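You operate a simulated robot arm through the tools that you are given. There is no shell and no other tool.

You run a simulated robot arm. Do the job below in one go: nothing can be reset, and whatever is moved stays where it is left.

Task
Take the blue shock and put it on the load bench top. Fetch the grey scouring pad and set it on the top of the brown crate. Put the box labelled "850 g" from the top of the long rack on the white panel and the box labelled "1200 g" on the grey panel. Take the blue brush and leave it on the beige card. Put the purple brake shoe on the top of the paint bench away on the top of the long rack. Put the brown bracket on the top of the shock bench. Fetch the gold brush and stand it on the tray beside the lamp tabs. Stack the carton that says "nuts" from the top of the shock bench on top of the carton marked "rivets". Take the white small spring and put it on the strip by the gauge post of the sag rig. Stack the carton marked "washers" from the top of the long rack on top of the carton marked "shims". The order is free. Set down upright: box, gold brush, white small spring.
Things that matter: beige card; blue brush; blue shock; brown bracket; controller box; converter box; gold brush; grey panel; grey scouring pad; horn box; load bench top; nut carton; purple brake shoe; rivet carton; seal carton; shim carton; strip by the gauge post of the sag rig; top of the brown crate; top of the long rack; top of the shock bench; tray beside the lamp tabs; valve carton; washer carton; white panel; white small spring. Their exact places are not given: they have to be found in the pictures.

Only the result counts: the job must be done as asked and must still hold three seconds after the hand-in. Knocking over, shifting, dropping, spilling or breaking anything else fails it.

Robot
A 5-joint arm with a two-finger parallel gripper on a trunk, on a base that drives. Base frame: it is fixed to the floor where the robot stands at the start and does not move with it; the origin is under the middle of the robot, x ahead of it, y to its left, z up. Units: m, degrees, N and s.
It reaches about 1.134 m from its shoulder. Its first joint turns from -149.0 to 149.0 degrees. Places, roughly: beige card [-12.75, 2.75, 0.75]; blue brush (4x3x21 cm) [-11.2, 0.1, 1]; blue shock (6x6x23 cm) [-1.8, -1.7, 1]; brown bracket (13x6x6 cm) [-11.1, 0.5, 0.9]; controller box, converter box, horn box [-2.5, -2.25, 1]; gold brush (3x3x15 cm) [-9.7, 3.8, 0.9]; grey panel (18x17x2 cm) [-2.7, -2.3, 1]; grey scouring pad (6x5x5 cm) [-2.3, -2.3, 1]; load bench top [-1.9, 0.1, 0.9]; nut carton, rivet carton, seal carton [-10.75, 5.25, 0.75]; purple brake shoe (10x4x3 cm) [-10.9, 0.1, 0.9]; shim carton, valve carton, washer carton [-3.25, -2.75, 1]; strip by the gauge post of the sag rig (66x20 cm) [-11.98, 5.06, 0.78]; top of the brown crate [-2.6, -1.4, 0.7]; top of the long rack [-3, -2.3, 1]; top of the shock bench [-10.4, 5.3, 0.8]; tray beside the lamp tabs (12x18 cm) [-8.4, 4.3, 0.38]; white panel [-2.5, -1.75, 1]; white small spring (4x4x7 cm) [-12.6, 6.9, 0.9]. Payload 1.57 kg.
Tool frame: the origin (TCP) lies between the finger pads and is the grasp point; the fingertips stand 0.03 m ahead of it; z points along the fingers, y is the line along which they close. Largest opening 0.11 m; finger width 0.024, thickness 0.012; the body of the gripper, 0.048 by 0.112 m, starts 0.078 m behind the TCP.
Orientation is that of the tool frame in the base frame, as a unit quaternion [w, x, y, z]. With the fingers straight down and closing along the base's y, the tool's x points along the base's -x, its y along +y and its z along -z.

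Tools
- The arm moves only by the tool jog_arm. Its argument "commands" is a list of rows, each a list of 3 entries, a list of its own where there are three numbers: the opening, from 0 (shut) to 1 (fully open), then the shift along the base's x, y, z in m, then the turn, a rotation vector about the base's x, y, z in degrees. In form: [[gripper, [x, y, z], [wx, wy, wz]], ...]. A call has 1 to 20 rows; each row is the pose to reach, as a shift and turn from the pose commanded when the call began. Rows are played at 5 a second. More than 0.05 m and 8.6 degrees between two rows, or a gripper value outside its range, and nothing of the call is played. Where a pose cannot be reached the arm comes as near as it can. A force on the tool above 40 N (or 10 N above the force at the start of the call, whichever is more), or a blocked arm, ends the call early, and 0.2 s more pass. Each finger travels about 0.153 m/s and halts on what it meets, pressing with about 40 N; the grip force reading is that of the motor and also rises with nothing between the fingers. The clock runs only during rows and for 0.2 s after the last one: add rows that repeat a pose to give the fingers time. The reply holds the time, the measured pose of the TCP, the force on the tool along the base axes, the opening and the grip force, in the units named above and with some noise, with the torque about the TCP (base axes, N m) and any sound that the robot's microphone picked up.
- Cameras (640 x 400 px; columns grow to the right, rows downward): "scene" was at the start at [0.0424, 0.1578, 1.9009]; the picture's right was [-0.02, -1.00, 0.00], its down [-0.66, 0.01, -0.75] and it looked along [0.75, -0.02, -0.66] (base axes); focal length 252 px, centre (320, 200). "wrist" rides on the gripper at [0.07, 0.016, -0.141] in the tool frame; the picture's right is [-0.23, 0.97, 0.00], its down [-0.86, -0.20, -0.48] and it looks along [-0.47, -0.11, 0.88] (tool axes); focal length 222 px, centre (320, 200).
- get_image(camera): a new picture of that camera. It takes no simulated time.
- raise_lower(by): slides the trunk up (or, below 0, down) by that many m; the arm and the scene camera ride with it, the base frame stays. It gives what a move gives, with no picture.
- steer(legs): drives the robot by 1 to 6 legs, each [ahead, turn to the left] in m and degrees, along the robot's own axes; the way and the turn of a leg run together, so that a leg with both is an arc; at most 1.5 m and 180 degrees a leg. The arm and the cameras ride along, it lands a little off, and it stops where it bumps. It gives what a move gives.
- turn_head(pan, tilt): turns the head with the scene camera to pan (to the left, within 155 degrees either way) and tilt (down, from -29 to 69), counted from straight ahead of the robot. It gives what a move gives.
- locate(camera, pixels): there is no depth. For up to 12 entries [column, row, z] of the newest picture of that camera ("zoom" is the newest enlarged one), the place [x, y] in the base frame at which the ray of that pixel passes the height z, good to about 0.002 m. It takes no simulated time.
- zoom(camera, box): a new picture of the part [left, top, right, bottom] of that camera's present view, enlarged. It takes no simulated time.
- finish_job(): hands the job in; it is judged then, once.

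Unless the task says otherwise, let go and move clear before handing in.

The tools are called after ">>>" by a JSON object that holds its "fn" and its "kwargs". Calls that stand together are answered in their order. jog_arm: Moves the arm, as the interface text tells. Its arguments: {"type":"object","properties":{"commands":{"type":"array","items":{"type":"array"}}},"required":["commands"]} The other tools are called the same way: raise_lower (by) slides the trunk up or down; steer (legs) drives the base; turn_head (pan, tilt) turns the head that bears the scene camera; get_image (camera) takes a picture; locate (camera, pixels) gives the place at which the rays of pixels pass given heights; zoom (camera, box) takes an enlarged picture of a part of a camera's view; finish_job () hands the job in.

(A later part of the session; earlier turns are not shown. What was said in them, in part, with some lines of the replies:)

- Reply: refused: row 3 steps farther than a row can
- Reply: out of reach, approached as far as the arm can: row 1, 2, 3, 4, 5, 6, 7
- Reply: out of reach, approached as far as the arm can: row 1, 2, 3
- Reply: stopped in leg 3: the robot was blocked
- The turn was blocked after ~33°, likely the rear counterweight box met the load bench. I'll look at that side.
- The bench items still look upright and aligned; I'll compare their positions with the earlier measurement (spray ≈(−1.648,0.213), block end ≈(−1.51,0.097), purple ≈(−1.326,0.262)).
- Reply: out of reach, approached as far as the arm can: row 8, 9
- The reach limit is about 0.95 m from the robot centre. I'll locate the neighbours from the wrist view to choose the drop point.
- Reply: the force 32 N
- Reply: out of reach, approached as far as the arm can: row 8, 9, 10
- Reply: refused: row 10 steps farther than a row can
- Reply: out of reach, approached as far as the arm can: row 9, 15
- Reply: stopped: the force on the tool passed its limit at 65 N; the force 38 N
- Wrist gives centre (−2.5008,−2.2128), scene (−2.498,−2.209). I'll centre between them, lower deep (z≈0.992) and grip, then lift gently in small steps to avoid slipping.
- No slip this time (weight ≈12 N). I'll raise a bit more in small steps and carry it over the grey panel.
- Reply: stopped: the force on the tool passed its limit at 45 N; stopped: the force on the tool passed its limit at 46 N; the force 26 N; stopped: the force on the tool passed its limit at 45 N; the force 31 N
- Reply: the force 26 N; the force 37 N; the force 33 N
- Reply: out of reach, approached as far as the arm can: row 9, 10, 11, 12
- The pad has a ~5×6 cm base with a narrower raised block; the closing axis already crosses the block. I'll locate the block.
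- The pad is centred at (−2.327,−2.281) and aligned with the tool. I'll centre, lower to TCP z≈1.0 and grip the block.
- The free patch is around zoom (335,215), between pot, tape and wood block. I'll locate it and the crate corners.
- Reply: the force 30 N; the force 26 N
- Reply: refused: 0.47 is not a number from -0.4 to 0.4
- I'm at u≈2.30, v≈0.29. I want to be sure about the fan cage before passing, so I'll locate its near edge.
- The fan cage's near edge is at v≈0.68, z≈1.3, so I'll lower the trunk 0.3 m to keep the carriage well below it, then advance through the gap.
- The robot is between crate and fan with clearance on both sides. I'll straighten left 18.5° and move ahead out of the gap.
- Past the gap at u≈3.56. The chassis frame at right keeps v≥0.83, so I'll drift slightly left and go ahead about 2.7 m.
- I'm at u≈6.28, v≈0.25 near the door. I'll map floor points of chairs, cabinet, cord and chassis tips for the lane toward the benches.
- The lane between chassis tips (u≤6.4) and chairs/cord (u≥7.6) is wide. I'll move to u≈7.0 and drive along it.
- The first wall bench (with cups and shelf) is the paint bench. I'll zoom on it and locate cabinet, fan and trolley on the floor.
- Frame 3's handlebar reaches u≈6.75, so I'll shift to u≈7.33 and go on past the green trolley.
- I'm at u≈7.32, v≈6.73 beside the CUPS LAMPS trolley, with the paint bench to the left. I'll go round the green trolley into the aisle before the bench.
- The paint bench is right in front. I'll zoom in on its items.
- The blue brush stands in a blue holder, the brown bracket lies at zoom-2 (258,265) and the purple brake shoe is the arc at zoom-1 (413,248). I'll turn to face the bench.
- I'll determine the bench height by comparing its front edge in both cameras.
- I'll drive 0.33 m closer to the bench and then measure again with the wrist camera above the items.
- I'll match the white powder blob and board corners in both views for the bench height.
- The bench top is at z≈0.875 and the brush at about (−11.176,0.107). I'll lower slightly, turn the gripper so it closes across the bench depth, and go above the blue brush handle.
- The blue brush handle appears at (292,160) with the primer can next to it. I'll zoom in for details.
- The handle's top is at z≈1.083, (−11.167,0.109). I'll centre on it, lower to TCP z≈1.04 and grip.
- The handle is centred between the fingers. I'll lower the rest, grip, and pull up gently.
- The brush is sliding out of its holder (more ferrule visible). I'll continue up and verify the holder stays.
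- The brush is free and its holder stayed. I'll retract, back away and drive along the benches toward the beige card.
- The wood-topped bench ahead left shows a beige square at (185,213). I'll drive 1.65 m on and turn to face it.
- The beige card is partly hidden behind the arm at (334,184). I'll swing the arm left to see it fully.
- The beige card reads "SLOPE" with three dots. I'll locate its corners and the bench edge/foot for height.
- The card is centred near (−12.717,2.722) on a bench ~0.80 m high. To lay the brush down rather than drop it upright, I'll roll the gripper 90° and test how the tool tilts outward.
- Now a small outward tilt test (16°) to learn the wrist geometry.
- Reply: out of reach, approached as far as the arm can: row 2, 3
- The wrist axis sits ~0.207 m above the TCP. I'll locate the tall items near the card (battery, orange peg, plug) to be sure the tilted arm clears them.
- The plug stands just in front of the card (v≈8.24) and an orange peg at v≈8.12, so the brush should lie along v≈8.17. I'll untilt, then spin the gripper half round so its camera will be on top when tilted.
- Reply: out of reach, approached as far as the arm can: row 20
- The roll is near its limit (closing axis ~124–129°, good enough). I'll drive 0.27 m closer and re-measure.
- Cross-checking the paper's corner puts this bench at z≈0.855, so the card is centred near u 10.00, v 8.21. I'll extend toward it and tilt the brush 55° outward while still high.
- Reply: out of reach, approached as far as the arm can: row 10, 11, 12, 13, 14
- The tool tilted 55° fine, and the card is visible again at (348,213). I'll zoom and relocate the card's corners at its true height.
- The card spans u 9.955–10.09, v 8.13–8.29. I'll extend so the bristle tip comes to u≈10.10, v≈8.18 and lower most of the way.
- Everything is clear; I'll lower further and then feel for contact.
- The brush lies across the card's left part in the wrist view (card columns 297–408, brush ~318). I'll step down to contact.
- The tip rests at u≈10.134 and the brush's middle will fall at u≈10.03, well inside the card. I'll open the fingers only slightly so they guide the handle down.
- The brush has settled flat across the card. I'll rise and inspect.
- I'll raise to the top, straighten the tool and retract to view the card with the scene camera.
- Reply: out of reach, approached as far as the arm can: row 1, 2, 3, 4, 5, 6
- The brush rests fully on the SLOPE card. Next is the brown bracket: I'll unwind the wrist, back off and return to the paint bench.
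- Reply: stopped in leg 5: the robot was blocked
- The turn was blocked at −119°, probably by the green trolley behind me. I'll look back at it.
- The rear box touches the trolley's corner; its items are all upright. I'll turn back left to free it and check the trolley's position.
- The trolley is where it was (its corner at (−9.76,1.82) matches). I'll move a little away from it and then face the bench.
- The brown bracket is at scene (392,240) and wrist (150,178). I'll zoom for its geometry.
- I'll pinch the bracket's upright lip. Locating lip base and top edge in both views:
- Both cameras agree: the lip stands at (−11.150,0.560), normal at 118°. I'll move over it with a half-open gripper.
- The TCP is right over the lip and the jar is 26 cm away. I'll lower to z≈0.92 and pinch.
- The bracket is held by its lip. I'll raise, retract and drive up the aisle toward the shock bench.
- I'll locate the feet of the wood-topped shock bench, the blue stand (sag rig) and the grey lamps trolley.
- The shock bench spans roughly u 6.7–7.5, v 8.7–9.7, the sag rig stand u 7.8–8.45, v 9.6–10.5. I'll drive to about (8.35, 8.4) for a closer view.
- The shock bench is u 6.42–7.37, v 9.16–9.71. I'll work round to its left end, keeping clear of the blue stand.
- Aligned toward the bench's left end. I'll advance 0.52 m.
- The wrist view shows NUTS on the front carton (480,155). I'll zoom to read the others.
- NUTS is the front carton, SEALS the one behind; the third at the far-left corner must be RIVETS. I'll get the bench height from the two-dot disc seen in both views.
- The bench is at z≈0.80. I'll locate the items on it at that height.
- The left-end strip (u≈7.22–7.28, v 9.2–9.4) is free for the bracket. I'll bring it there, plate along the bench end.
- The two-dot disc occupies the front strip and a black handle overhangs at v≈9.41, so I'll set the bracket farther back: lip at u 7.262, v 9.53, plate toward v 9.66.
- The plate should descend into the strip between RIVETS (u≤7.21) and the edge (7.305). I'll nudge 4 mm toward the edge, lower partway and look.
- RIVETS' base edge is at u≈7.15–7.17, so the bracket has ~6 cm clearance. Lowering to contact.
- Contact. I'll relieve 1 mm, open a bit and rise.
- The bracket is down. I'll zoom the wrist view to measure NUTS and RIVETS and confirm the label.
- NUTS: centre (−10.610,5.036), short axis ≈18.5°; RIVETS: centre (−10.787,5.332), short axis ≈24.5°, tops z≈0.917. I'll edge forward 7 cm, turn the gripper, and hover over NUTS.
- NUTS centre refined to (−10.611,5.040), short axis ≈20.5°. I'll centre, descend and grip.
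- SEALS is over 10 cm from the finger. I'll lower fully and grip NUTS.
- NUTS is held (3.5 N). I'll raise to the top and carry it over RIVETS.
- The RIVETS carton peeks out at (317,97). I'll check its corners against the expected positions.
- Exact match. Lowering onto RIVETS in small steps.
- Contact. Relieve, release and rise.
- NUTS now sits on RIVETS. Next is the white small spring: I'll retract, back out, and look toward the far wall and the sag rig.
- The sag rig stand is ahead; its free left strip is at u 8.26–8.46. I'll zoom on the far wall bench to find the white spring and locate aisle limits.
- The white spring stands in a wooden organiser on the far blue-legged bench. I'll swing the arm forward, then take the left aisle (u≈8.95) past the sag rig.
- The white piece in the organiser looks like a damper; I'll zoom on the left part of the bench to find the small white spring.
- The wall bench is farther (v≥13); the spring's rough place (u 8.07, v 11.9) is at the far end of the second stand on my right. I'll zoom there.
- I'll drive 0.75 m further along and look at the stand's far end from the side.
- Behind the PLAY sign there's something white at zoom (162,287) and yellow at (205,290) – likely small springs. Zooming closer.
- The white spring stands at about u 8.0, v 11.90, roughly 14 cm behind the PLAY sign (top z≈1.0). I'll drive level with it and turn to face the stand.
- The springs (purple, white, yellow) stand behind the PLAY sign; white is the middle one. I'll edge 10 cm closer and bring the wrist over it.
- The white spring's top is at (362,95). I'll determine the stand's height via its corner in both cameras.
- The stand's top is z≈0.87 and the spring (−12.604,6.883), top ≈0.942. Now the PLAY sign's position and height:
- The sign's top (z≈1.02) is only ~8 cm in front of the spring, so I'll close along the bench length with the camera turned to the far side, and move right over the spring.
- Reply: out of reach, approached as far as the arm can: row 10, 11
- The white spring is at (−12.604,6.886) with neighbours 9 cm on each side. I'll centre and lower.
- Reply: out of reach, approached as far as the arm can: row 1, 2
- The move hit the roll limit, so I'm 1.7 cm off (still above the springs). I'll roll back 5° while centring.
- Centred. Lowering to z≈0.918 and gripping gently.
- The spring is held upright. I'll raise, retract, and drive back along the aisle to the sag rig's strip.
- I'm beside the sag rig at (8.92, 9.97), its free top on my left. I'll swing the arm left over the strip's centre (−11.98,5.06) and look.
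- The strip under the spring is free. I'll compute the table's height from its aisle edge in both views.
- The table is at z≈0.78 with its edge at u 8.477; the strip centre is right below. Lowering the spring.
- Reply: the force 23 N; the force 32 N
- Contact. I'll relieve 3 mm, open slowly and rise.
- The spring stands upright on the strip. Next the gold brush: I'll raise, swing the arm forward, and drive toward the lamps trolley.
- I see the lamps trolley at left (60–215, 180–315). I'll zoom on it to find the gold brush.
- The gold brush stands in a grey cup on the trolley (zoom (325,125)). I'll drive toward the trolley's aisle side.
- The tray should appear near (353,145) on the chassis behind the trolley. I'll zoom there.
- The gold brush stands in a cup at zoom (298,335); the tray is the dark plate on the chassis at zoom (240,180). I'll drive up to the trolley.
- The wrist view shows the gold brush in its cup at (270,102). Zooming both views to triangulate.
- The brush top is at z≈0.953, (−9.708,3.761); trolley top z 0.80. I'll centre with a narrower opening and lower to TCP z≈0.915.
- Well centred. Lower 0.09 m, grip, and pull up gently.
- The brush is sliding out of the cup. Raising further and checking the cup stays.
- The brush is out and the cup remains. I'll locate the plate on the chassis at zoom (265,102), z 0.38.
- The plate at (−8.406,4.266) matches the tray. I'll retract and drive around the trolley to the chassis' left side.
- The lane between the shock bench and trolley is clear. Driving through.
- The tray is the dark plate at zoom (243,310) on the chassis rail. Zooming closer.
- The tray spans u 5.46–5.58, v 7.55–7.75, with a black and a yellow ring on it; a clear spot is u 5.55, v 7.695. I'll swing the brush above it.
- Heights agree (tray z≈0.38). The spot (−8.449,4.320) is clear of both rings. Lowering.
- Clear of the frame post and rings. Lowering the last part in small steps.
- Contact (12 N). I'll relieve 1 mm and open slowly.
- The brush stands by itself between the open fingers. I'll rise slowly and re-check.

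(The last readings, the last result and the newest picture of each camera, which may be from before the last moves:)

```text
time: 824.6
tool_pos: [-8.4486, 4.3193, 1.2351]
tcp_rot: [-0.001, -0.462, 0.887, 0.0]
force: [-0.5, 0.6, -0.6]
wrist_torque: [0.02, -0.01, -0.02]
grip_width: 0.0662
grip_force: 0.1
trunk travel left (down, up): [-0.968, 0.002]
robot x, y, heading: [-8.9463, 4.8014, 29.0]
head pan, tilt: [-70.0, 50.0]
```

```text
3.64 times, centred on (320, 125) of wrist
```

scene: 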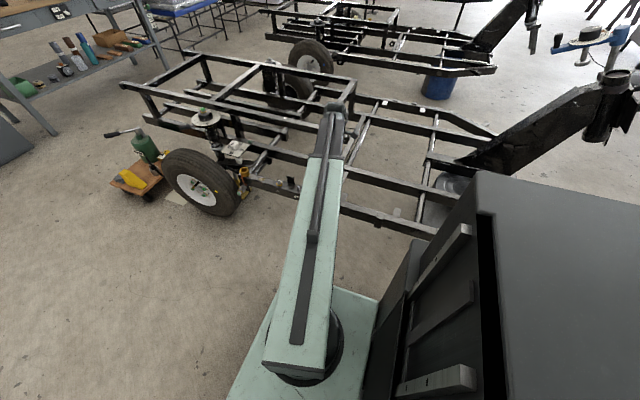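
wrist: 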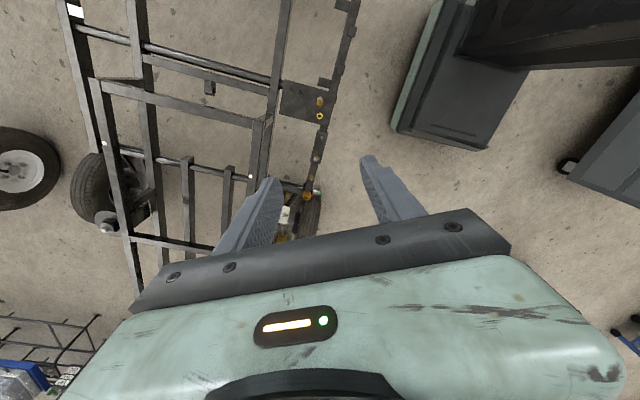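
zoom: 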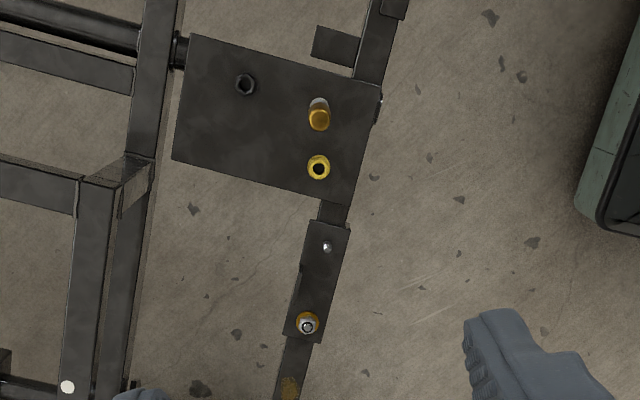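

The gold brush stands on the tray. Last item: the purple brake shoe. I'll swing the arm forward and back out toward the paint bench.

>>> {"fn": "jog_arm", "kwargs": {"commands": [[0.6, [0.016, 0.042, 0], [0, 0, 0]], [0.6, [0.032, 0.083, 0], [0, 0, 0]], [0.6, [0.049, 0.125, 0], [0, 0, 0]], [0.6, [0.065, 0.167, 0], [0, 0, 0]], [0.6, [0.081, 0.208, 0], [0, 0, 0]], [0.6, [0.097, 0.25, 0], [0, 0, 0]], [0.6, [0.113, 0.291, 0], [0, 0, 0]], [0.6, [0.1296, 0.333, 0], [0, 0, 0]], [0.6, [0.125, 0.376, 0], [0, 0, 0]], [0.6, [0.12, 0.42, 0], [0, 0, 0]], [0.6, [0.115, 0.463, 0], [0, 0, 0]], [0.6, [0.11, 0.507, 0], [0, 0, 0]], [0.6, [0.105, 0.55, 0], [0, 0, 0]], [0.6, [0.1, 0.594, 0], [0, 0, 0]], [0.6, [0.0956, 0.637, 0], [0, 0, 0]]]}}

>>> {"fn": "steer", "kwargs": {"legs": [[0, -32], [-0.74, 0], [0, 30], [-1.4, 0]]}}

>>> {"fn": "turn_head", "kwargs": {"pan": 0, "tilt": 45}}

>>> {"fn": "get_image", "kwargs": {"camera": "scene"}}

```text
time: 827.8
tool_pos: [-8.3527, 4.9575, 1.2348]
tcp_rot: [-0.002, -0.462, 0.887, 0.0]
force: [-0.1, -0.3, -0.3]
wrist_torque: [-0.01, -0.04, -0.02]
grip_width: 0.0659
grip_force: 0.0
trunk travel left (down, up): [-0.968, 0.002]
robot x, y, heading: [-8.952, 4.8031, 29.1]
head pan, tilt: [-70.0, 50.0]
```

```text
time: 841.4
tool_pos: [-10.3316, 4.352, 1.2344]
tcp_rot: [-0.001, -0.434, 0.901, 0.0]
force: [0.0, 0.3, 1.1]
wrist_torque: [0.01, -0.01, 0.02]
grip_width: 0.0659
grip_force: 0.1
trunk travel left (down, up): [-0.968, 0.002]
robot x, y, heading: [-10.9362, 4.2287, 25.3]
head pan, tilt: [-70.0, 50.0]
```

```text
time: 842.8
tool_pos: [-10.3317, 4.351, 1.2348]
tcp_rot: [-0.002, -0.434, 0.901, 0.0]
force: [0.1, 0.0, 0.0]
wrist_torque: [-0.04, -0.03, 0.01]
grip_width: 0.0659
grip_force: 0.0
trunk travel left (down, up): [-0.968, 0.002]
robot x, y, heading: [-10.9365, 4.2303, 25.4]
head pan, tilt: [0.0, 45.0]
```

```text
taken
```

scene: 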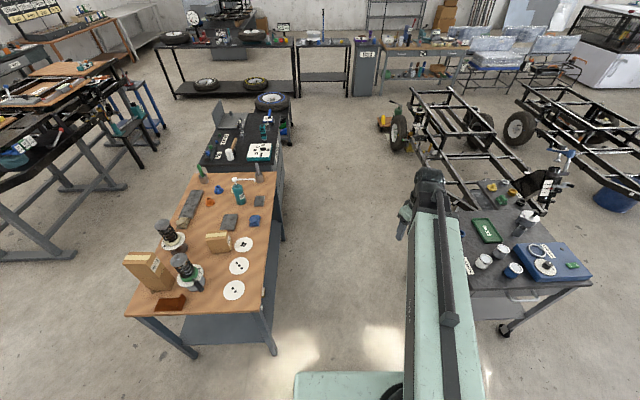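

I'll turn, cross to the wall aisle and run down to the paint bench.

>>> {"fn": "steer", "kwargs": {"legs": [[0, -132], [1.3, 0], [0.28, 0], [0, 43.5], [1.3, 0], [1.05, 0]]}}

>>> {"fn": "turn_head", "kwargs": {"pan": -60, "tilt": 45}}

>>> {"fn": "get_image", "kwargs": {"camera": "scene"}}

```text
time: 869.7
tool_pos: [-10.2653, -0.0293, 1.2349]
tcp_rot: [-0.002, 0.327, 0.945, 0.001]
force: [-0.7, 0.2, -0.3]
wrist_torque: [-0.01, 0.01, 0.0]
grip_width: 0.0659
grip_force: 0.1
trunk travel left (down, up): [-0.968, 0.002]
robot x, y, heading: [-10.3883, 0.5729, -64.6]
head pan, tilt: [0.0, 45.0]
```

```text
time: 871.0
tool_pos: [-10.264, -0.0295, 1.234]
tcp_rot: [-0.001, 0.328, 0.945, 0.001]
force: [0.0, -0.3, -0.3]
wrist_torque: [-0.02, 0.04, 0.03]
grip_width: 0.0661
grip_force: 0.1
trunk travel left (down, up): [-0.968, 0.002]
robot x, y, heading: [-10.3913, 0.5724, -64.4]
head pan, tilt: [-60.0, 45.0]
```

```text
taken
```

scene: 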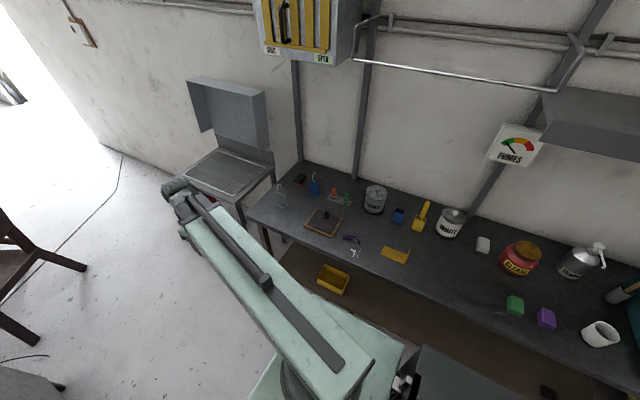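

The shoe is at (352,240) here, roughly (−10.90,0.05). It is reachable from here; I'll swing the arm right over it and view it with the wrist camera.

>>> {"fn": "jog_arm", "kwargs": {"commands": [[0.6, [-0.041, -0.0075, 0], [0, 0, 0]], [0.6, [-0.083, -0.015, 0], [0, 0, 0]], [0.6, [-0.124, -0.0225, 0], [0, 0, 0]], [0.6, [-0.165, -0.03, 0], [0, 0, 0]], [0.6, [-0.206, -0.0375, 0], [0, 0, 0]], [0.6, [-0.248, -0.045, 0], [0, 0, 0]], [0.6, [-0.289, -0.0525, 0], [0, 0, 0]], [0.6, [-0.332, -0.036, 0], [0, 0, 0]], [0.6, [-0.376, -0.019, 0], [0, 0, 0]], [0.6, [-0.419, -0.002, 0], [0, 0, 0]], [0.6, [-0.463, 0.015, 0], [0, 0, 0]], [0.6, [-0.506, 0.032, 0], [0, 0, 0]], [0.6, [-0.549, 0.049, 0], [0, 0, 0]], [0.6, [-0.593, 0.066, 0], [0, 0, 0]], [0.6, [-0.62, 0.0765, 0], [0, 0, 0]], [0.6, [-0.62, 0.0765, 0], [0, 0, 0]]]}}

>>> {"fn": "get_image", "kwargs": {"camera": "wrist"}}

>>> {"fn": "zoom", "kwargs": {"camera": "wrist", "box": [240, 60, 420, 200]}}

```text
time: 874.4
tool_pos: [-10.8853, 0.0482, 1.2345]
tcp_rot: [-0.001, 0.329, 0.944, 0.002]
force: [1.1, -0.5, 0.5]
wrist_torque: [-0.04, -0.01, -0.02]
grip_width: 0.066
grip_force: 0.1
trunk travel left (down, up): [-0.968, 0.002]
robot x, y, heading: [-10.386, 0.5752, -64.3]
head pan, tilt: [-60.0, 45.0]
```

```text
taken
```

wrist: 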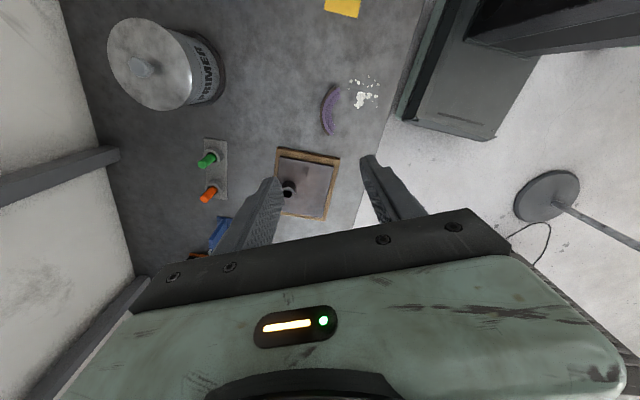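

```text
2.86 times, centred on (330, 130) of wrist
```

zoom: 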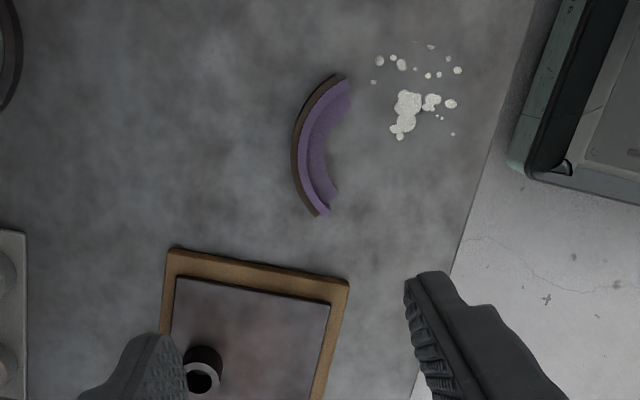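

>>> {"fn": "locate", "kwargs": {"camera": "wrist", "pixels": [[320.5, 112.5, 0.89], [330.7, 112.5, 0.89], [325.8, 112.5, 0.9], [335.9, 88, 0.89], [331.7, 134.2, 0.89], [325.8, 112.5, 0.885]]}}

```text
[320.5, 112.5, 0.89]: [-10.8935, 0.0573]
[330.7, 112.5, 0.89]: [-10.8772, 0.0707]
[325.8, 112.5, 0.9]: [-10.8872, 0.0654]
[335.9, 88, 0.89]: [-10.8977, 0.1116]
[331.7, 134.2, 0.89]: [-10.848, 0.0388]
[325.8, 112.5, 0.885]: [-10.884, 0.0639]
```

The shoe's mid-band is at (−10.886,0.064) with closing axis ≈36.5°. I'll align, lower partway, and check.

>>> {"fn": "jog_arm", "kwargs": {"commands": [[0.6, [0, 0.008, 0], [0, 0, -7.5]], [0.6, [-0.0005, 0.016, 0], [0, 0, -15]], [0.6, [-0.0005, 0.016, 0], [0, 0, -15]]]}}

>>> {"fn": "raise_lower", "kwargs": {"by": -0.25}}

>>> {"fn": "get_image", "kwargs": {"camera": "wrist"}}

>>> {"fn": "zoom", "kwargs": {"camera": "wrist", "box": [250, 90, 390, 200]}}

```text
time: 875.2
tool_pos: [-10.8855, 0.0638, 1.2356]
tcp_rot: [-0.001, 0.449, 0.893, 0.002]
force: [-0.2, -0.6, 0.2]
wrist_torque: [-0.04, -0.01, -0.03]
grip_width: 0.0659
grip_force: 0.1
trunk travel left (down, up): [-0.968, 0.002]
robot x, y, heading: [-10.3921, 0.5727, -64.2]
head pan, tilt: [-60.0, 45.0]
```

```text
time: 877.8
tool_pos: [-10.886, 0.0653, 0.9848]
tcp_rot: [-0.001, 0.448, 0.894, 0.001]
force: [0.5, -0.3, -0.5]
wrist_torque: [0.0, 0.04, 0.0]
grip_width: 0.066
grip_force: 0.2
trunk travel left (down, up): [-0.718, 0.252]
robot x, y, heading: [-10.3897, 0.5731, -64.4]
head pan, tilt: [-60.0, 45.0]
```

```text
taken
```

wrist: 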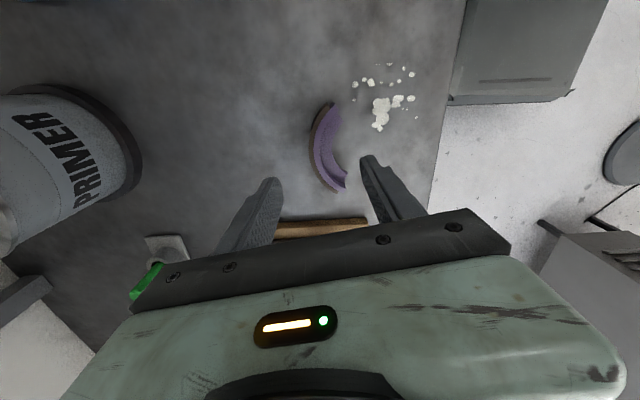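

```text
3.64 times, centred on (320, 145) of wrist
```

zoom: 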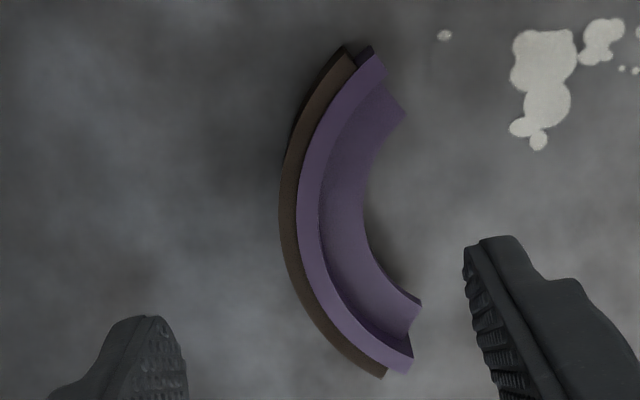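

>>> {"fn": "locate", "kwargs": {"camera": "zoom", "pixels": [[323, 210, 0.89], [283, 210, 0.89], [364, 210, 0.885], [355, 55, 0.9], [398, 365, 0.9]]}}

```text
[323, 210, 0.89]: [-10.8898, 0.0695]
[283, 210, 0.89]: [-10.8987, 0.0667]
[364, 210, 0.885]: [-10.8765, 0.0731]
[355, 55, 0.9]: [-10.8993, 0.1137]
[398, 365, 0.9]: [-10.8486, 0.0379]
```

Fine-tuning: shift 4 mm, −3°, then lower to z≈0.908 and grip.

>>> {"fn": "jog_arm", "kwargs": {"commands": [[0.6, [-0.0025, 0.0037, 0], [0, 0, -3]], [0.6, [-0.0025, 0.0037, 0], [0, 0, -3]]]}}

>>> {"fn": "raise_lower", "kwargs": {"by": -0.074}}

>>> {"fn": "jog_arm", "kwargs": {"commands": [[0.5, [0, 0, 0], [0, 0, 0]], [0.4, [0, 0, 0], [0, 0, 0]], [0.3, [0, 0, 0], [0, 0, 0]], [0.2, [0, 0, 0], [0, 0, 0]], [0.05, [0, 0, 0], [0, 0, 0]], [0, [0, 0, 0], [0, 0, 0]], [0, [0, 0, 0], [0, 0, 0]], [0, [0, 0, 0], [0, 0, 0]]]}}

>>> {"fn": "raise_lower", "kwargs": {"by": 0.03}}

>>> {"fn": "get_image", "kwargs": {"camera": "wrist"}}

```text
time: 878.4
tool_pos: [-10.8877, 0.0669, 0.9847]
tcp_rot: [-0.002, 0.473, 0.881, 0.001]
force: [-0.6, -0.1, -0.1]
wrist_torque: [-0.02, -0.01, -0.02]
grip_width: 0.0659
grip_force: 0.0
trunk travel left (down, up): [-0.718, 0.252]
robot x, y, heading: [-10.3942, 0.5761, -64.3]
head pan, tilt: [-60.0, 45.0]
```

```text
time: 879.5
tool_pos: [-10.8887, 0.0687, 0.912]
tcp_rot: [-0.001, 0.472, 0.882, 0.002]
force: [-0.2, -0.8, 0.1]
wrist_torque: [0.01, 0.01, 0.03]
grip_width: 0.0658
grip_force: 0.0
trunk travel left (down, up): [-0.644, 0.326]
robot x, y, heading: [-10.3888, 0.5751, -64.3]
head pan, tilt: [-60.0, 45.0]
```

```text
time: 881.3
tool_pos: [-10.8879, 0.0691, 0.9117]
tcp_rot: [-0.001, 0.472, 0.882, 0.002]
force: [-1.8, 0.2, 1.3]
wrist_torque: [-0.06, 0.05, -0.02]
grip_width: 0.0311
grip_force: 39.8
trunk travel left (down, up): [-0.644, 0.326]
robot x, y, heading: [-10.3873, 0.5755, -64.2]
head pan, tilt: [-60.0, 45.0]
```

```text
time: 882.0
tool_pos: [-10.8877, 0.068, 0.941]
tcp_rot: [-0.001, 0.471, 0.882, 0.002]
force: [-0.6, -0.1, -2.0]
wrist_torque: [0.03, 0.01, 0.01]
grip_width: 0.0311
grip_force: 40.4
trunk travel left (down, up): [-0.674, 0.296]
robot x, y, heading: [-10.387, 0.5738, -64.5]
head pan, tilt: [-60.0, 45.0]
```

```text
taken
```

wrist: 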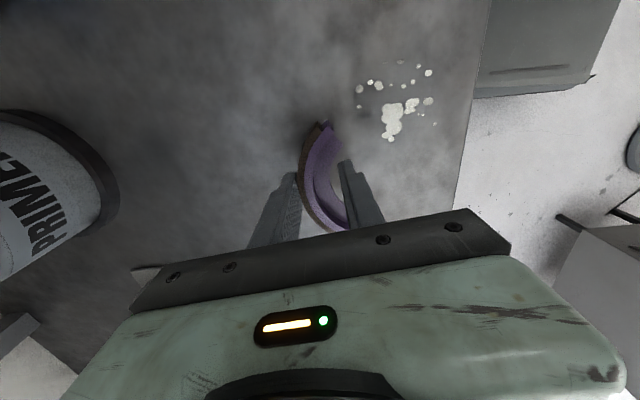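

The shoe is held. I'll raise, swing the arm forward, and drive back toward the long rack by the known lanes.

>>> {"fn": "raise_lower", "kwargs": {"by": 0.296}}

>>> {"fn": "jog_arm", "kwargs": {"commands": [[0, [0.043, -0.016, 0], [0, 0, 0]], [0, [0.087, -0.033, 0], [0, 0, 0]], [0, [0.13, -0.049, 0], [0, 0, 0]], [0, [0.173, -0.065, 0], [0, 0, 0]], [0, [0.216, -0.081, 0], [0, 0, 0]], [0, [0.26, -0.098, 0], [0, 0, 0]], [0, [0.303, -0.114, 0], [0, 0, 0]], [0, [0.346, -0.13, 0], [0, 0, 0]], [0, [0.394, -0.124, 0], [0, 0, 0]], [0, [0.441, -0.118, 0], [0, 0, 0]], [0, [0.489, -0.111, 0], [0, 0, 0]], [0, [0.536, -0.105, 0], [0, 0, 0]], [0, [0.584, -0.099, 0], [0, 0, 0]], [0, [0.631, -0.093, 0], [0, 0, 0]], [0, [0.679, -0.0865, 0], [0, 0, 0]], [0, [0.679, -0.0865, 0], [0, 0, 0]]]}}

>>> {"fn": "steer", "kwargs": {"legs": [[-1.5, 0], [0, 90], [1.45, 0], [0.12, 0], [0, -90]]}}

>>> {"fn": "turn_head", "kwargs": {"pan": 0, "tilt": 30}}

>>> {"fn": "get_image", "kwargs": {"camera": "scene"}}

```text
time: 885.0
tool_pos: [-10.8877, 0.0687, 1.2362]
tcp_rot: [-0.001, 0.472, 0.882, 0.001]
force: [0.1, 0.1, -1.4]
wrist_torque: [0.0, 0.01, -0.01]
grip_width: 0.0311
grip_force: 39.7
trunk travel left (down, up): [-0.97, 0.0]
robot x, y, heading: [-10.3917, 0.5748, -64.3]
head pan, tilt: [-60.0, 45.0]
```

```text
time: 888.4
tool_pos: [-10.2113, -0.0178, 1.236]
tcp_rot: [-0.001, 0.472, 0.882, 0.002]
force: [-0.3, 0.7, -1.0]
wrist_torque: [0.0, 0.02, -0.01]
grip_width: 0.0311
grip_force: 39.9
trunk travel left (down, up): [-0.97, 0.0]
robot x, y, heading: [-10.387, 0.57, -64.2]
head pan, tilt: [-60.0, 45.0]
```

```text
time: 911.0
tool_pos: [-9.4381, 2.036, 1.2367]
tcp_rot: [-0.001, 0.457, 0.89, 0.001]
force: [0.4, 1.0, -1.0]
wrist_torque: [-0.04, 0.01, 0.0]
grip_width: 0.0313
grip_force: 39.7
trunk travel left (down, up): [-0.97, 0.0]
robot x, y, heading: [-9.6168, 2.6302, -62.3]
head pan, tilt: [-60.0, 45.0]
```

```text
time: 912.4
tool_pos: [-9.4388, 2.0363, 1.2367]
tcp_rot: [-0.002, 0.457, 0.89, 0.002]
force: [0.7, -0.3, -1.1]
wrist_torque: [-0.01, 0.01, 0.0]
grip_width: 0.0311
grip_force: 39.8
trunk travel left (down, up): [-0.97, 0.0]
robot x, y, heading: [-9.6201, 2.6348, -62.1]
head pan, tilt: [0.0, 30.0]
```

```text
taken
```

scene: 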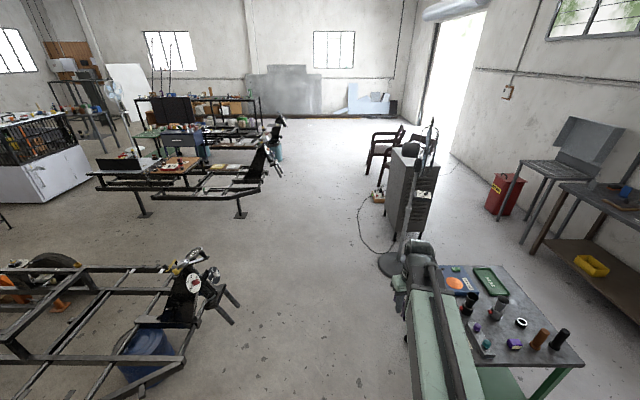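

The lane ahead is clear, with the chassis handlebar at left (240,320) and the black fan at right (415,265). I'll locate both before passing.

>>> {"fn": "locate", "kwargs": {"camera": "scene", "pixels": [[238, 322, 0.3], [238, 322, 0.5], [240, 290, 0.5], [218, 272, 0.8], [380, 268, 0.0], [393, 277, 0.0], [432, 125, 1.3], [425, 185, 1.1]]}}

>>> {"fn": "zoom", "kwargs": {"camera": "scene", "box": [330, 100, 480, 300]}}

```text
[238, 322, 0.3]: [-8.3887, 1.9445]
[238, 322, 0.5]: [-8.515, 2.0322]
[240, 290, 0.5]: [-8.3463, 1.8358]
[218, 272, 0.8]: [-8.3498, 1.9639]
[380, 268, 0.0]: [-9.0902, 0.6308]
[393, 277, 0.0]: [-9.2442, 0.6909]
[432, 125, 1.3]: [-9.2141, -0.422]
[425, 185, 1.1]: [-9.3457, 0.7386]
```

```text
2.00 times, centred on (405, 200) of scene
```

zoom: 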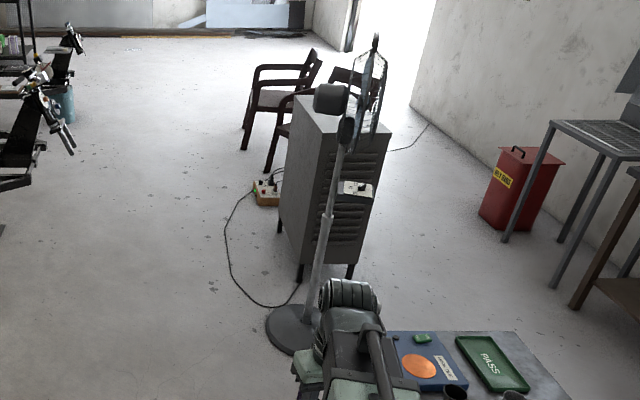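

The bar reaches only u≈6.65 and the fan base starts at u 7.80, so a lane at u≈7.15 is safe. Driving down.

>>> {"fn": "steer", "kwargs": {"legs": [[0, 7.5], [1.5, 0], [0, -8], [1.5, 0], [1.5, 0]]}}

>>> {"fn": "turn_head", "kwargs": {"pan": 20, "tilt": 28}}

>>> {"fn": "get_image", "kwargs": {"camera": "scene"}}

```text
time: 935.0
tool_pos: [-7.3434, -1.9004, 1.2361]
tcp_rot: [-0.001, 0.482, 0.876, 0.002]
force: [-0.3, 0.7, -1.0]
wrist_torque: [0.0, 0.0, 0.01]
grip_width: 0.0311
grip_force: 40.0
trunk travel left (down, up): [-0.97, 0.0]
robot x, y, heading: [-7.4913, -1.2971, -65.3]
head pan, tilt: [0.0, 30.0]
```

```text
time: 935.8
tool_pos: [-7.3441, -1.8995, 1.237]
tcp_rot: [-0.001, 0.482, 0.876, 0.002]
force: [0.0, 0.0, -0.6]
wrist_torque: [-0.03, 0.0, -0.03]
grip_width: 0.031
grip_force: 40.1
trunk travel left (down, up): [-0.97, 0.0]
robot x, y, heading: [-7.4914, -1.2942, -65.8]
head pan, tilt: [20.0, 28.0]
```

```text
taken
```

scene: 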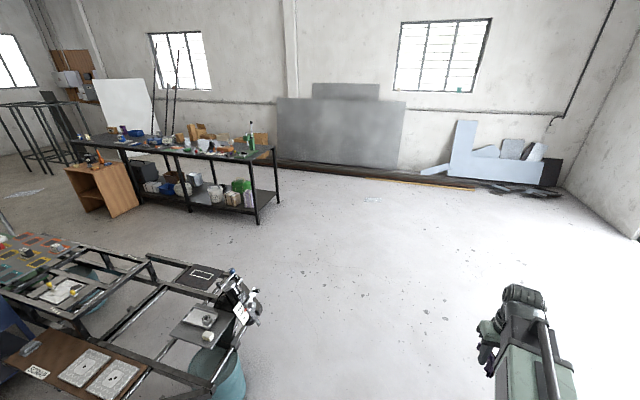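

The rack's far end is in view at (275,150). I'll zoom and locate its end.

>>> {"fn": "zoom", "kwargs": {"camera": "scene", "box": [60, 100, 300, 240]}}

>>> {"fn": "locate", "kwargs": {"camera": "scene", "pixels": [[257, 224, 0.0], [279, 203, 0.0], [274, 150, 0.948], [255, 163, 0.948], [110, 220, 0.0], [190, 212, 0.0]]}}

```text
2.67 times, centred on (180, 170) of scene
```

zoom: 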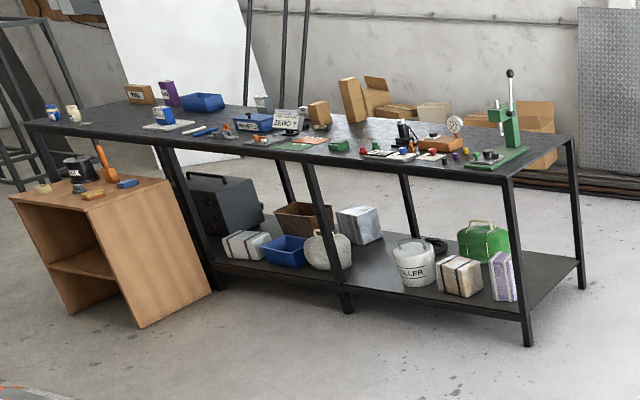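

```text
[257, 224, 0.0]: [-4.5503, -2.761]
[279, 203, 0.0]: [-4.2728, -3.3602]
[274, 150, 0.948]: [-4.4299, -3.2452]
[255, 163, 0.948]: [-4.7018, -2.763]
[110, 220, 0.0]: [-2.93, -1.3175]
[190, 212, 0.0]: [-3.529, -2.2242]
```

The rack ends at u≈5.34. I'll go round to the wall-side aisle by its far end and look for a free spot there.

>>> {"fn": "locate", "kwargs": {"camera": "scene", "pixels": [[470, 187, 0.0], [390, 178, 0.0], [560, 195, 0.0], [300, 170, 0.0]]}}

>>> {"fn": "steer", "kwargs": {"legs": [[0, 17], [1.4, 0], [1.3, 0], [1.1, 0]]}}

>>> {"fn": "turn_head", "kwargs": {"pan": 50, "tilt": 30}}

>>> {"fn": "get_image", "kwargs": {"camera": "scene"}}

```text
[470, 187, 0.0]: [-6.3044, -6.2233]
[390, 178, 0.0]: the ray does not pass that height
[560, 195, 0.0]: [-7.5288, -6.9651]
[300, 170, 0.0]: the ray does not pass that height
```

```text
time: 955.1
tool_pos: [-4.5707, -4.6154, 1.2371]
tcp_rot: [-0.002, 0.329, 0.944, 0.002]
force: [-0.3, 0.0, -1.4]
wrist_torque: [0.02, 0.01, 0.0]
grip_width: 0.0314
grip_force: 40.1
trunk travel left (down, up): [-0.97, 0.0]
robot x, y, heading: [-4.9019, -4.091, -45.9]
head pan, tilt: [20.0, 28.0]
```

```text
time: 956.1
tool_pos: [-4.5704, -4.6156, 1.2365]
tcp_rot: [-0.001, 0.329, 0.944, 0.001]
force: [-0.3, -0.2, -0.7]
wrist_torque: [0.0, 0.04, 0.0]
grip_width: 0.0311
grip_force: 40.0
trunk travel left (down, up): [-0.97, 0.0]
robot x, y, heading: [-4.9075, -4.0917, -46.0]
head pan, tilt: [50.0, 30.0]
```

```text
taken
```

scene: 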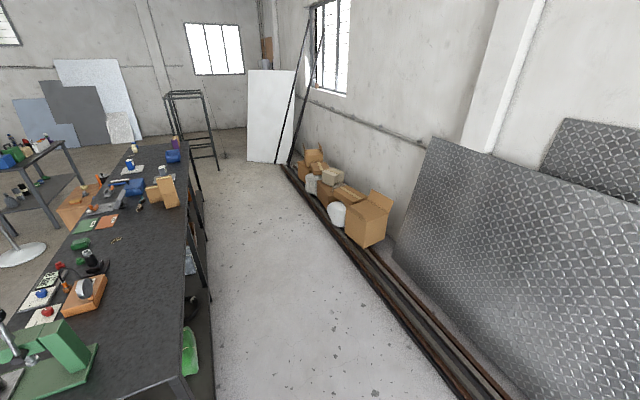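

The wall-side half of the rack top is free between the cartons and the green press. I'll turn and drive alongside.

>>> {"fn": "steer", "kwargs": {"legs": [[0, 73], [1.15, 0]]}}

>>> {"fn": "turn_head", "kwargs": {"pan": 60, "tilt": 50}}

>>> {"fn": "get_image", "kwargs": {"camera": "scene"}}

```text
time: 965.2
tool_pos: [-3.2592, -3.3866, 1.237]
tcp_rot: [-0.002, -0.294, 0.956, 0.0]
force: [-0.4, 0.2, -1.2]
wrist_torque: [-0.01, 0.03, 0.03]
grip_width: 0.0311
grip_force: 39.8
trunk travel left (down, up): [-0.97, 0.0]
robot x, y, heading: [-3.8605, -3.5557, 26.6]
head pan, tilt: [50.0, 30.0]
```

```text
time: 966.1
tool_pos: [-3.2599, -3.3857, 1.2365]
tcp_rot: [-0.002, -0.295, 0.956, 0.0]
force: [0.6, -0.3, -1.6]
wrist_torque: [0.02, 0.0, 0.06]
grip_width: 0.0312
grip_force: 40.0
trunk travel left (down, up): [-0.97, 0.0]
robot x, y, heading: [-3.8567, -3.5561, 26.3]
head pan, tilt: [60.0, 50.0]
```

```text
taken
```

scene: 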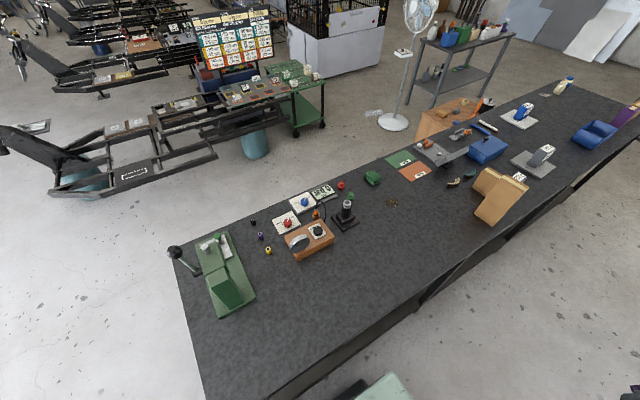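

A large free area lies at about (370,260). I'll locate the drop point.

>>> {"fn": "locate", "kwargs": {"camera": "scene", "pixels": [[370, 262, 0.948], [400, 250, 0.948], [330, 250, 0.948], [355, 222, 0.948], [478, 222, 0.948], [395, 303, 0.948]]}}

```text
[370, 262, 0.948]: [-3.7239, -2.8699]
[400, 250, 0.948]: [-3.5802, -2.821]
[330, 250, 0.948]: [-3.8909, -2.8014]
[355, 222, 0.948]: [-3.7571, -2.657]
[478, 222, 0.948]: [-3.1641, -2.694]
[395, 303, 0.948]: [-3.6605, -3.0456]
```

Drop point (−3.66,−2.84), well clear of everything. Swinging the arm over it.

>>> {"fn": "jog_arm", "kwargs": {"commands": [[0, [-0.013, 0.04, 0], [0, 0, 0]], [0, [-0.027, 0.08, 0], [0, 0, 0]], [0, [-0.04, 0.12, 0], [0, 0, 0]], [0, [-0.053, 0.16, 0], [0, 0, 0]], [0, [-0.067, 0.2, 0], [0, 0, 0]], [0, [-0.08, 0.241, 0], [0, 0, 0]], [0, [-0.094, 0.281, 0], [0, 0, 0]], [0, [-0.107, 0.321, 0], [0, 0, 0]], [0, [-0.144, 0.349, 0], [0, 0, 0]], [0, [-0.18, 0.377, 0], [0, 0, 0]], [0, [-0.217, 0.405, 0], [0, 0, 0]], [0, [-0.254, 0.434, 0], [0, 0, 0]], [0, [-0.29, 0.462, 0], [0, 0, 0]], [0, [-0.327, 0.49, 0], [0, 0, 0]], [0, [-0.364, 0.518, 0], [0, 0, 0]], [0, [-0.4, 0.546, 0], [0, 0, 0]], [0, [-0.4, 0.546, 0], [0, 0, 0]]]}}

>>> {"fn": "raise_lower", "kwargs": {"by": -0.2}}

>>> {"fn": "get_image", "kwargs": {"camera": "wrist"}}

>>> {"fn": "get_image", "kwargs": {"camera": "scene"}}

```text
time: 969.7
tool_pos: [-3.6618, -2.8404, 1.2369]
tcp_rot: [-0.002, -0.295, 0.956, 0.0]
force: [-0.1, -0.3, -0.5]
wrist_torque: [-0.04, 0.01, -0.01]
grip_width: 0.0311
grip_force: 39.7
trunk travel left (down, up): [-0.97, 0.0]
robot x, y, heading: [-3.8577, -3.5536, 26.4]
head pan, tilt: [60.0, 50.0]
```

```text
time: 971.9
tool_pos: [-3.6616, -2.8404, 1.0372]
tcp_rot: [-0.002, -0.295, 0.956, 0.0]
force: [0.1, -0.2, -1.4]
wrist_torque: [-0.03, 0.01, 0.0]
grip_width: 0.0311
grip_force: 40.1
trunk travel left (down, up): [-0.77, 0.2]
robot x, y, heading: [-3.8605, -3.5544, 26.4]
head pan, tilt: [60.0, 50.0]
```

```text
taken
```

wrist: 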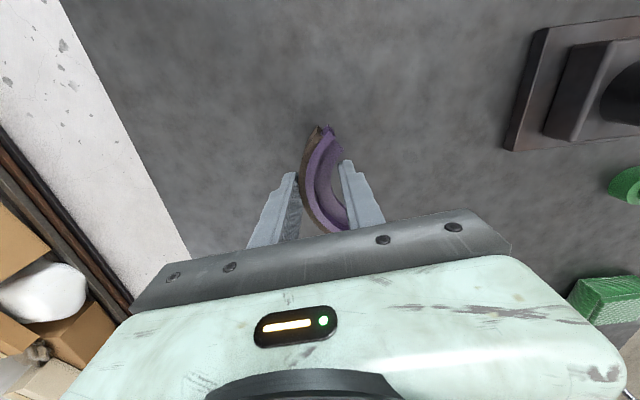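

```text
taken
```

scene: 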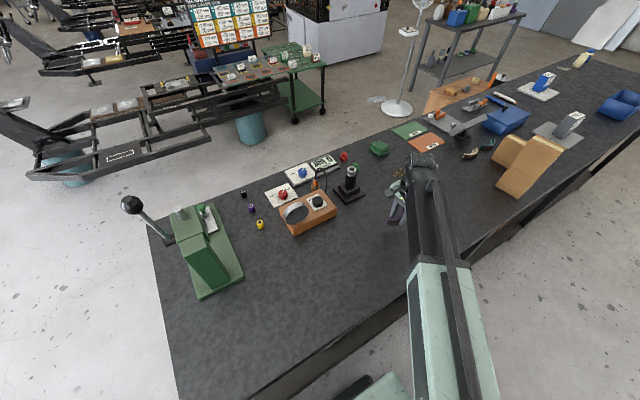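

Clear below. Lowering onto the rack top.

>>> {"fn": "raise_lower", "kwargs": {"by": -0.043}}

>>> {"fn": "raise_lower", "kwargs": {"by": -0.004}}

>>> {"fn": "raise_lower", "kwargs": {"by": -0.003}}

```text
time: 972.7
tool_pos: [-3.6618, -2.8414, 0.9941]
tcp_rot: [-0.002, -0.294, 0.956, 0.0]
force: [-0.7, 0.1, 0.0]
wrist_torque: [0.04, -0.02, 0.01]
grip_width: 0.0315
grip_force: 40.5
trunk travel left (down, up): [-0.727, 0.243]
robot x, y, heading: [-3.8552, -3.5547, 26.2]
head pan, tilt: [60.0, 50.0]
```

```text
time: 973.2
tool_pos: [-3.6617, -2.8401, 0.9899]
tcp_rot: [-0.002, -0.294, 0.956, -0.001]
force: [-0.3, 0.2, -1.8]
wrist_torque: [0.01, 0.0, -0.01]
grip_width: 0.0314
grip_force: 40.3
trunk travel left (down, up): [-0.723, 0.247]
robot x, y, heading: [-3.8593, -3.555, 26.7]
head pan, tilt: [60.0, 50.0]
```

```text
time: 973.8
tool_pos: [-3.6628, -2.84, 0.9866]
tcp_rot: [-0.002, -0.294, 0.956, 0.001]
force: [0.2, 0.0, -2.0]
wrist_torque: [0.0, 0.0, 0.01]
grip_width: 0.0312
grip_force: 40.4
trunk travel left (down, up): [-0.72, 0.25]
robot x, y, heading: [-3.858, -3.5571, 26.5]
head pan, tilt: [60.0, 50.0]
```

>>> {"fn": "raise_lower", "kwargs": {"by": -0.003}}

>>> {"fn": "raise_lower", "kwargs": {"by": -0.002}}

```text
time: 974.3
tool_pos: [-3.6626, -2.8409, 0.9847]
tcp_rot: [-0.002, -0.293, 0.956, 0.0]
force: [-1.5, -0.6, -1.6]
wrist_torque: [-0.01, -0.02, 0.02]
grip_width: 0.0313
grip_force: 39.4
trunk travel left (down, up): [-0.717, 0.253]
robot x, y, heading: [-3.8612, -3.5559, 26.5]
head pan, tilt: [60.0, 50.0]
```

```text
time: 974.8
tool_pos: [-3.662, -2.8408, 0.9803]
tcp_rot: [-0.002, -0.294, 0.956, 0.0]
force: [-0.2, 0.3, -1.3]
wrist_torque: [-0.04, 0.02, 0.01]
grip_width: 0.0314
grip_force: 40.1
trunk travel left (down, up): [-0.715, 0.255]
robot x, y, heading: [-3.8586, -3.5538, 26.4]
head pan, tilt: [60.0, 50.0]
```

>>> {"fn": "raise_lower", "kwargs": {"by": -0.002}}

>>> {"fn": "raise_lower", "kwargs": {"by": -0.002}}

```text
time: 975.3
tool_pos: [-3.662, -2.8405, 0.9815]
tcp_rot: [0.0, -0.294, 0.956, 0.001]
force: [1.9, 11.5, 30.8]
wrist_torque: [0.34, -0.2, -0.01]
grip_width: 0.0313
grip_force: 39.9
trunk travel left (down, up): [-0.713, 0.257]
robot x, y, heading: [-3.8603, -3.5539, 26.6]
head pan, tilt: [60.0, 50.0]
```

```text
time: 975.7
tool_pos: [-3.6626, -2.8409, 0.9798]
tcp_rot: [-0.001, -0.293, 0.956, 0.001]
force: [0.1, 2.3, 24.5]
wrist_torque: [-0.38, 0.1, -0.09]
grip_width: 0.031
grip_force: 40.4
trunk travel left (down, up): [-0.712, 0.258]
robot x, y, heading: [-3.8578, -3.5521, 26.4]
head pan, tilt: [60.0, 50.0]
stopped: the force on the tool passed its limit at 80 N (the readings are from after the stop); the commanded pose is now the measured one
```

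Contact. Relieving, releasing and rising.

>>> {"fn": "raise_lower", "kwargs": {"by": 0.002}}

>>> {"fn": "jog_arm", "kwargs": {"commands": [[0.33, [0, 0, 0], [0, 0, 0]], [0.4, [0, 0, 0], [0, 0, 0]], [0.5, [0, 0, 0], [0, 0, 0]], [0.6, [0, 0, 0], [0, 0, 0]], [0.6, [0, 0, 0], [0, 0, 0]]]}}

>>> {"fn": "raise_lower", "kwargs": {"by": 0.255}}

>>> {"fn": "get_image", "kwargs": {"camera": "wrist"}}

>>> {"fn": "get_image", "kwargs": {"camera": "scene"}}

>>> {"fn": "zoom", "kwargs": {"camera": "scene", "box": [440, 60, 640, 220]}}

```text
time: 976.2
tool_pos: [-3.6622, -2.8397, 0.9804]
tcp_rot: [-0.001, -0.294, 0.956, 0.0]
force: [0.3, 0.6, -1.6]
wrist_torque: [-0.01, 0.02, -0.01]
grip_width: 0.0312
grip_force: 40.2
trunk travel left (down, up): [-0.714, 0.256]
robot x, y, heading: [-3.8617, -3.5542, 26.6]
head pan, tilt: [60.0, 50.0]
```

```text
time: 977.4
tool_pos: [-3.6621, -2.8399, 0.9804]
tcp_rot: [-0.001, -0.295, 0.956, 0.001]
force: [0.0, 0.4, -0.1]
wrist_torque: [-0.02, 0.0, -0.01]
grip_width: 0.0661
grip_force: 0.1
trunk travel left (down, up): [-0.714, 0.256]
robot x, y, heading: [-3.8599, -3.5582, 26.3]
head pan, tilt: [60.0, 50.0]
```

```text
time: 980.0
tool_pos: [-3.6612, -2.8403, 1.2363]
tcp_rot: [0.0, -0.293, 0.956, 0.001]
force: [0.2, -0.9, 0.7]
wrist_torque: [0.03, -0.02, 0.02]
grip_width: 0.0657
grip_force: 0.1
trunk travel left (down, up): [-0.969, 0.001]
robot x, y, heading: [-3.8576, -3.5577, 26.2]
head pan, tilt: [60.0, 50.0]
```

```text
taken
```

wrist: 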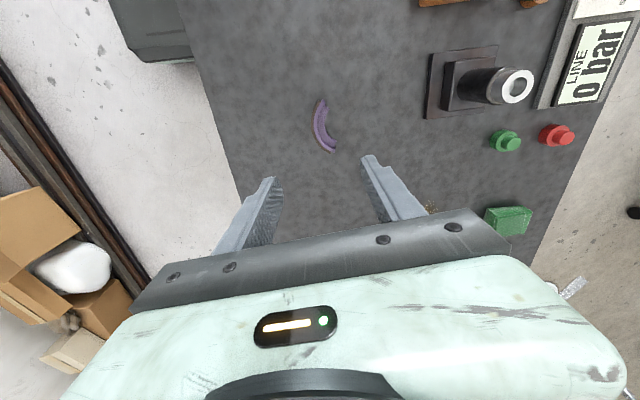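

```text
taken
```

scene: 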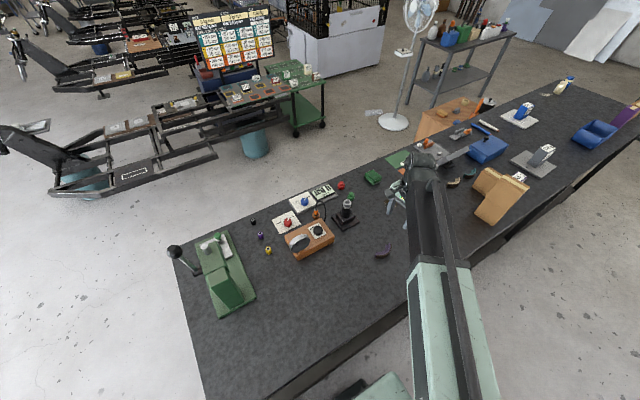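

```text
2.50 times, centred on (540, 140) of scene
```

zoom: 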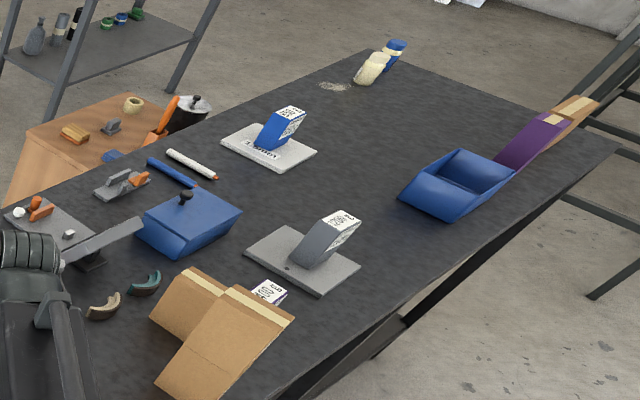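

The shoe rests on the rack, the boxes stand on their panels, the cartons are stacked and the pad is on the crate. I'll check the load bench shock, then move the arm clear.

>>> {"fn": "zoom", "kwargs": {"camera": "scene", "box": [390, 0, 530, 100]}}

>>> {"fn": "jog_arm", "kwargs": {"commands": [[0.6, [0.03, -0.03, 0], [0, 0, 0]], [0.6, [0.06, -0.06, 0], [0, 0, 0]], [0.6, [0.09, -0.09, 0], [0, 0, 0]], [0.6, [0.12, -0.12, 0], [0, 0, 0]], [0.6, [0.15, -0.15, 0], [0, 0, 0]], [0.6, [0.15, -0.15, 0], [0, 0, 0]]]}}

>>> {"fn": "turn_head", "kwargs": {"pan": 35, "tilt": 15}}

>>> {"fn": "get_image", "kwargs": {"camera": "scene"}}

>>> {"fn": "zoom", "kwargs": {"camera": "scene", "box": [150, 110, 350, 230]}}

```text
4.00 times, centred on (460, 50) of scene
```

zoom: 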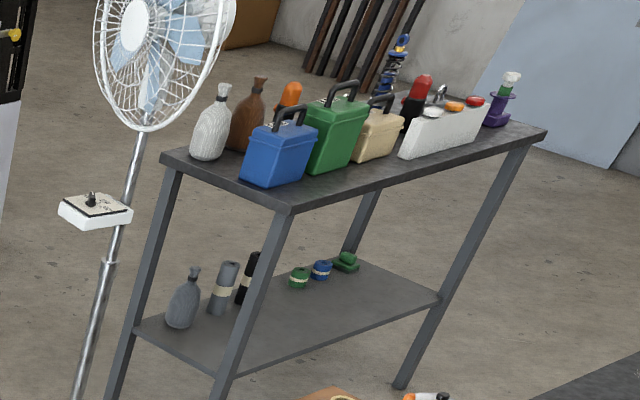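

```text
time: 981.5
tool_pos: [-3.5117, -2.9911, 1.2362]
tcp_rot: [-0.001, -0.294, 0.956, 0.0]
force: [0.1, 0.2, -0.3]
wrist_torque: [0.02, 0.03, 0.03]
grip_width: 0.0662
grip_force: 0.1
trunk travel left (down, up): [-0.969, 0.001]
robot x, y, heading: [-3.858, -3.5499, 26.6]
head pan, tilt: [60.0, 50.0]
```

```text
time: 982.5
tool_pos: [-3.5119, -2.9912, 1.2352]
tcp_rot: [-0.001, -0.294, 0.956, 0.001]
force: [-0.2, 0.3, -0.6]
wrist_torque: [0.01, -0.01, 0.03]
grip_width: 0.066
grip_force: 0.0
trunk travel left (down, up): [-0.969, 0.001]
robot x, y, heading: [-3.8578, -3.5567, 26.4]
head pan, tilt: [35.0, 15.0]
```

```text
taken
```

scene: 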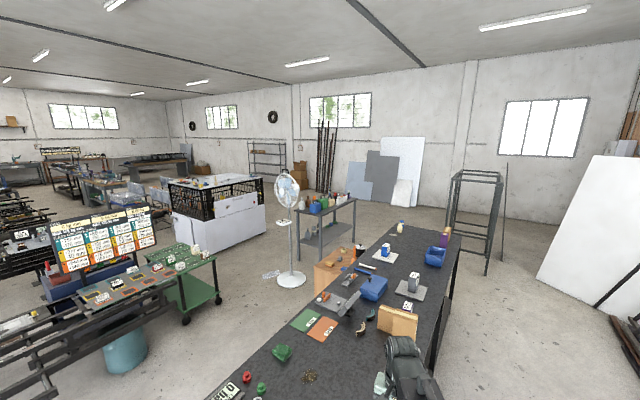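

```text
3.20 times, centred on (250, 170) of scene
```

zoom: 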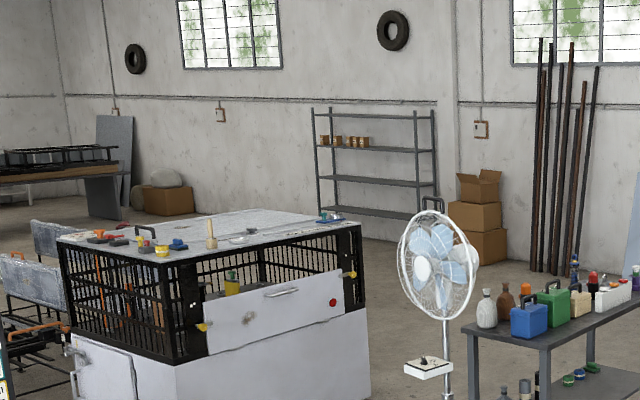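

The blue shock still stands on the load bench. Every item I can see from here is in place, and the gripper is empty and clear, so I'm handing the job in.

>>> {"fn": "finish_job", "kwargs": {}}

```text
The job is handed in.
```

I carried out all eleven moves and handed the job in. I checked each placement by camera after releasing it. The hand-in gave no verdict, so I don't know yet whether it passed.

| Item | Where it is now |
|---|---|
| Blue shock | Standing on the load bench top |
| Grey scouring pad | On top of the brown crate |
| 850 g box | Upright on the white panel |
| 1200 g box | Upright on the grey panel |
| Blue brush | Lying across the beige card |
| Purple brake shoe | On top of the long rack, near its far end |
| Brown bracket | On top of the shock bench, at its left end |
| Gold brush | Standing on the tray beside the lamp tabs |
| "Nuts" carton | Stacked on the "rivets" carton |
| White small spring | Upright on the strip by the sag rig's gauge post |
| "Washers" carton | Stacked on the "shims" carton |

- **Two bumps:** the robot was blocked once while turning beside the load bench, and once by the green trolley near the paint bench. I backed off both times. Everything stayed upright, and nothing had moved that I could measure. My position checks there were only good to a few centimetres, so a small shift can't be ruled out.
- **"Rivets" label not read:** its label was never in view. I identified that carton by elimination, because the other two on the bench read "nuts" and "seals".
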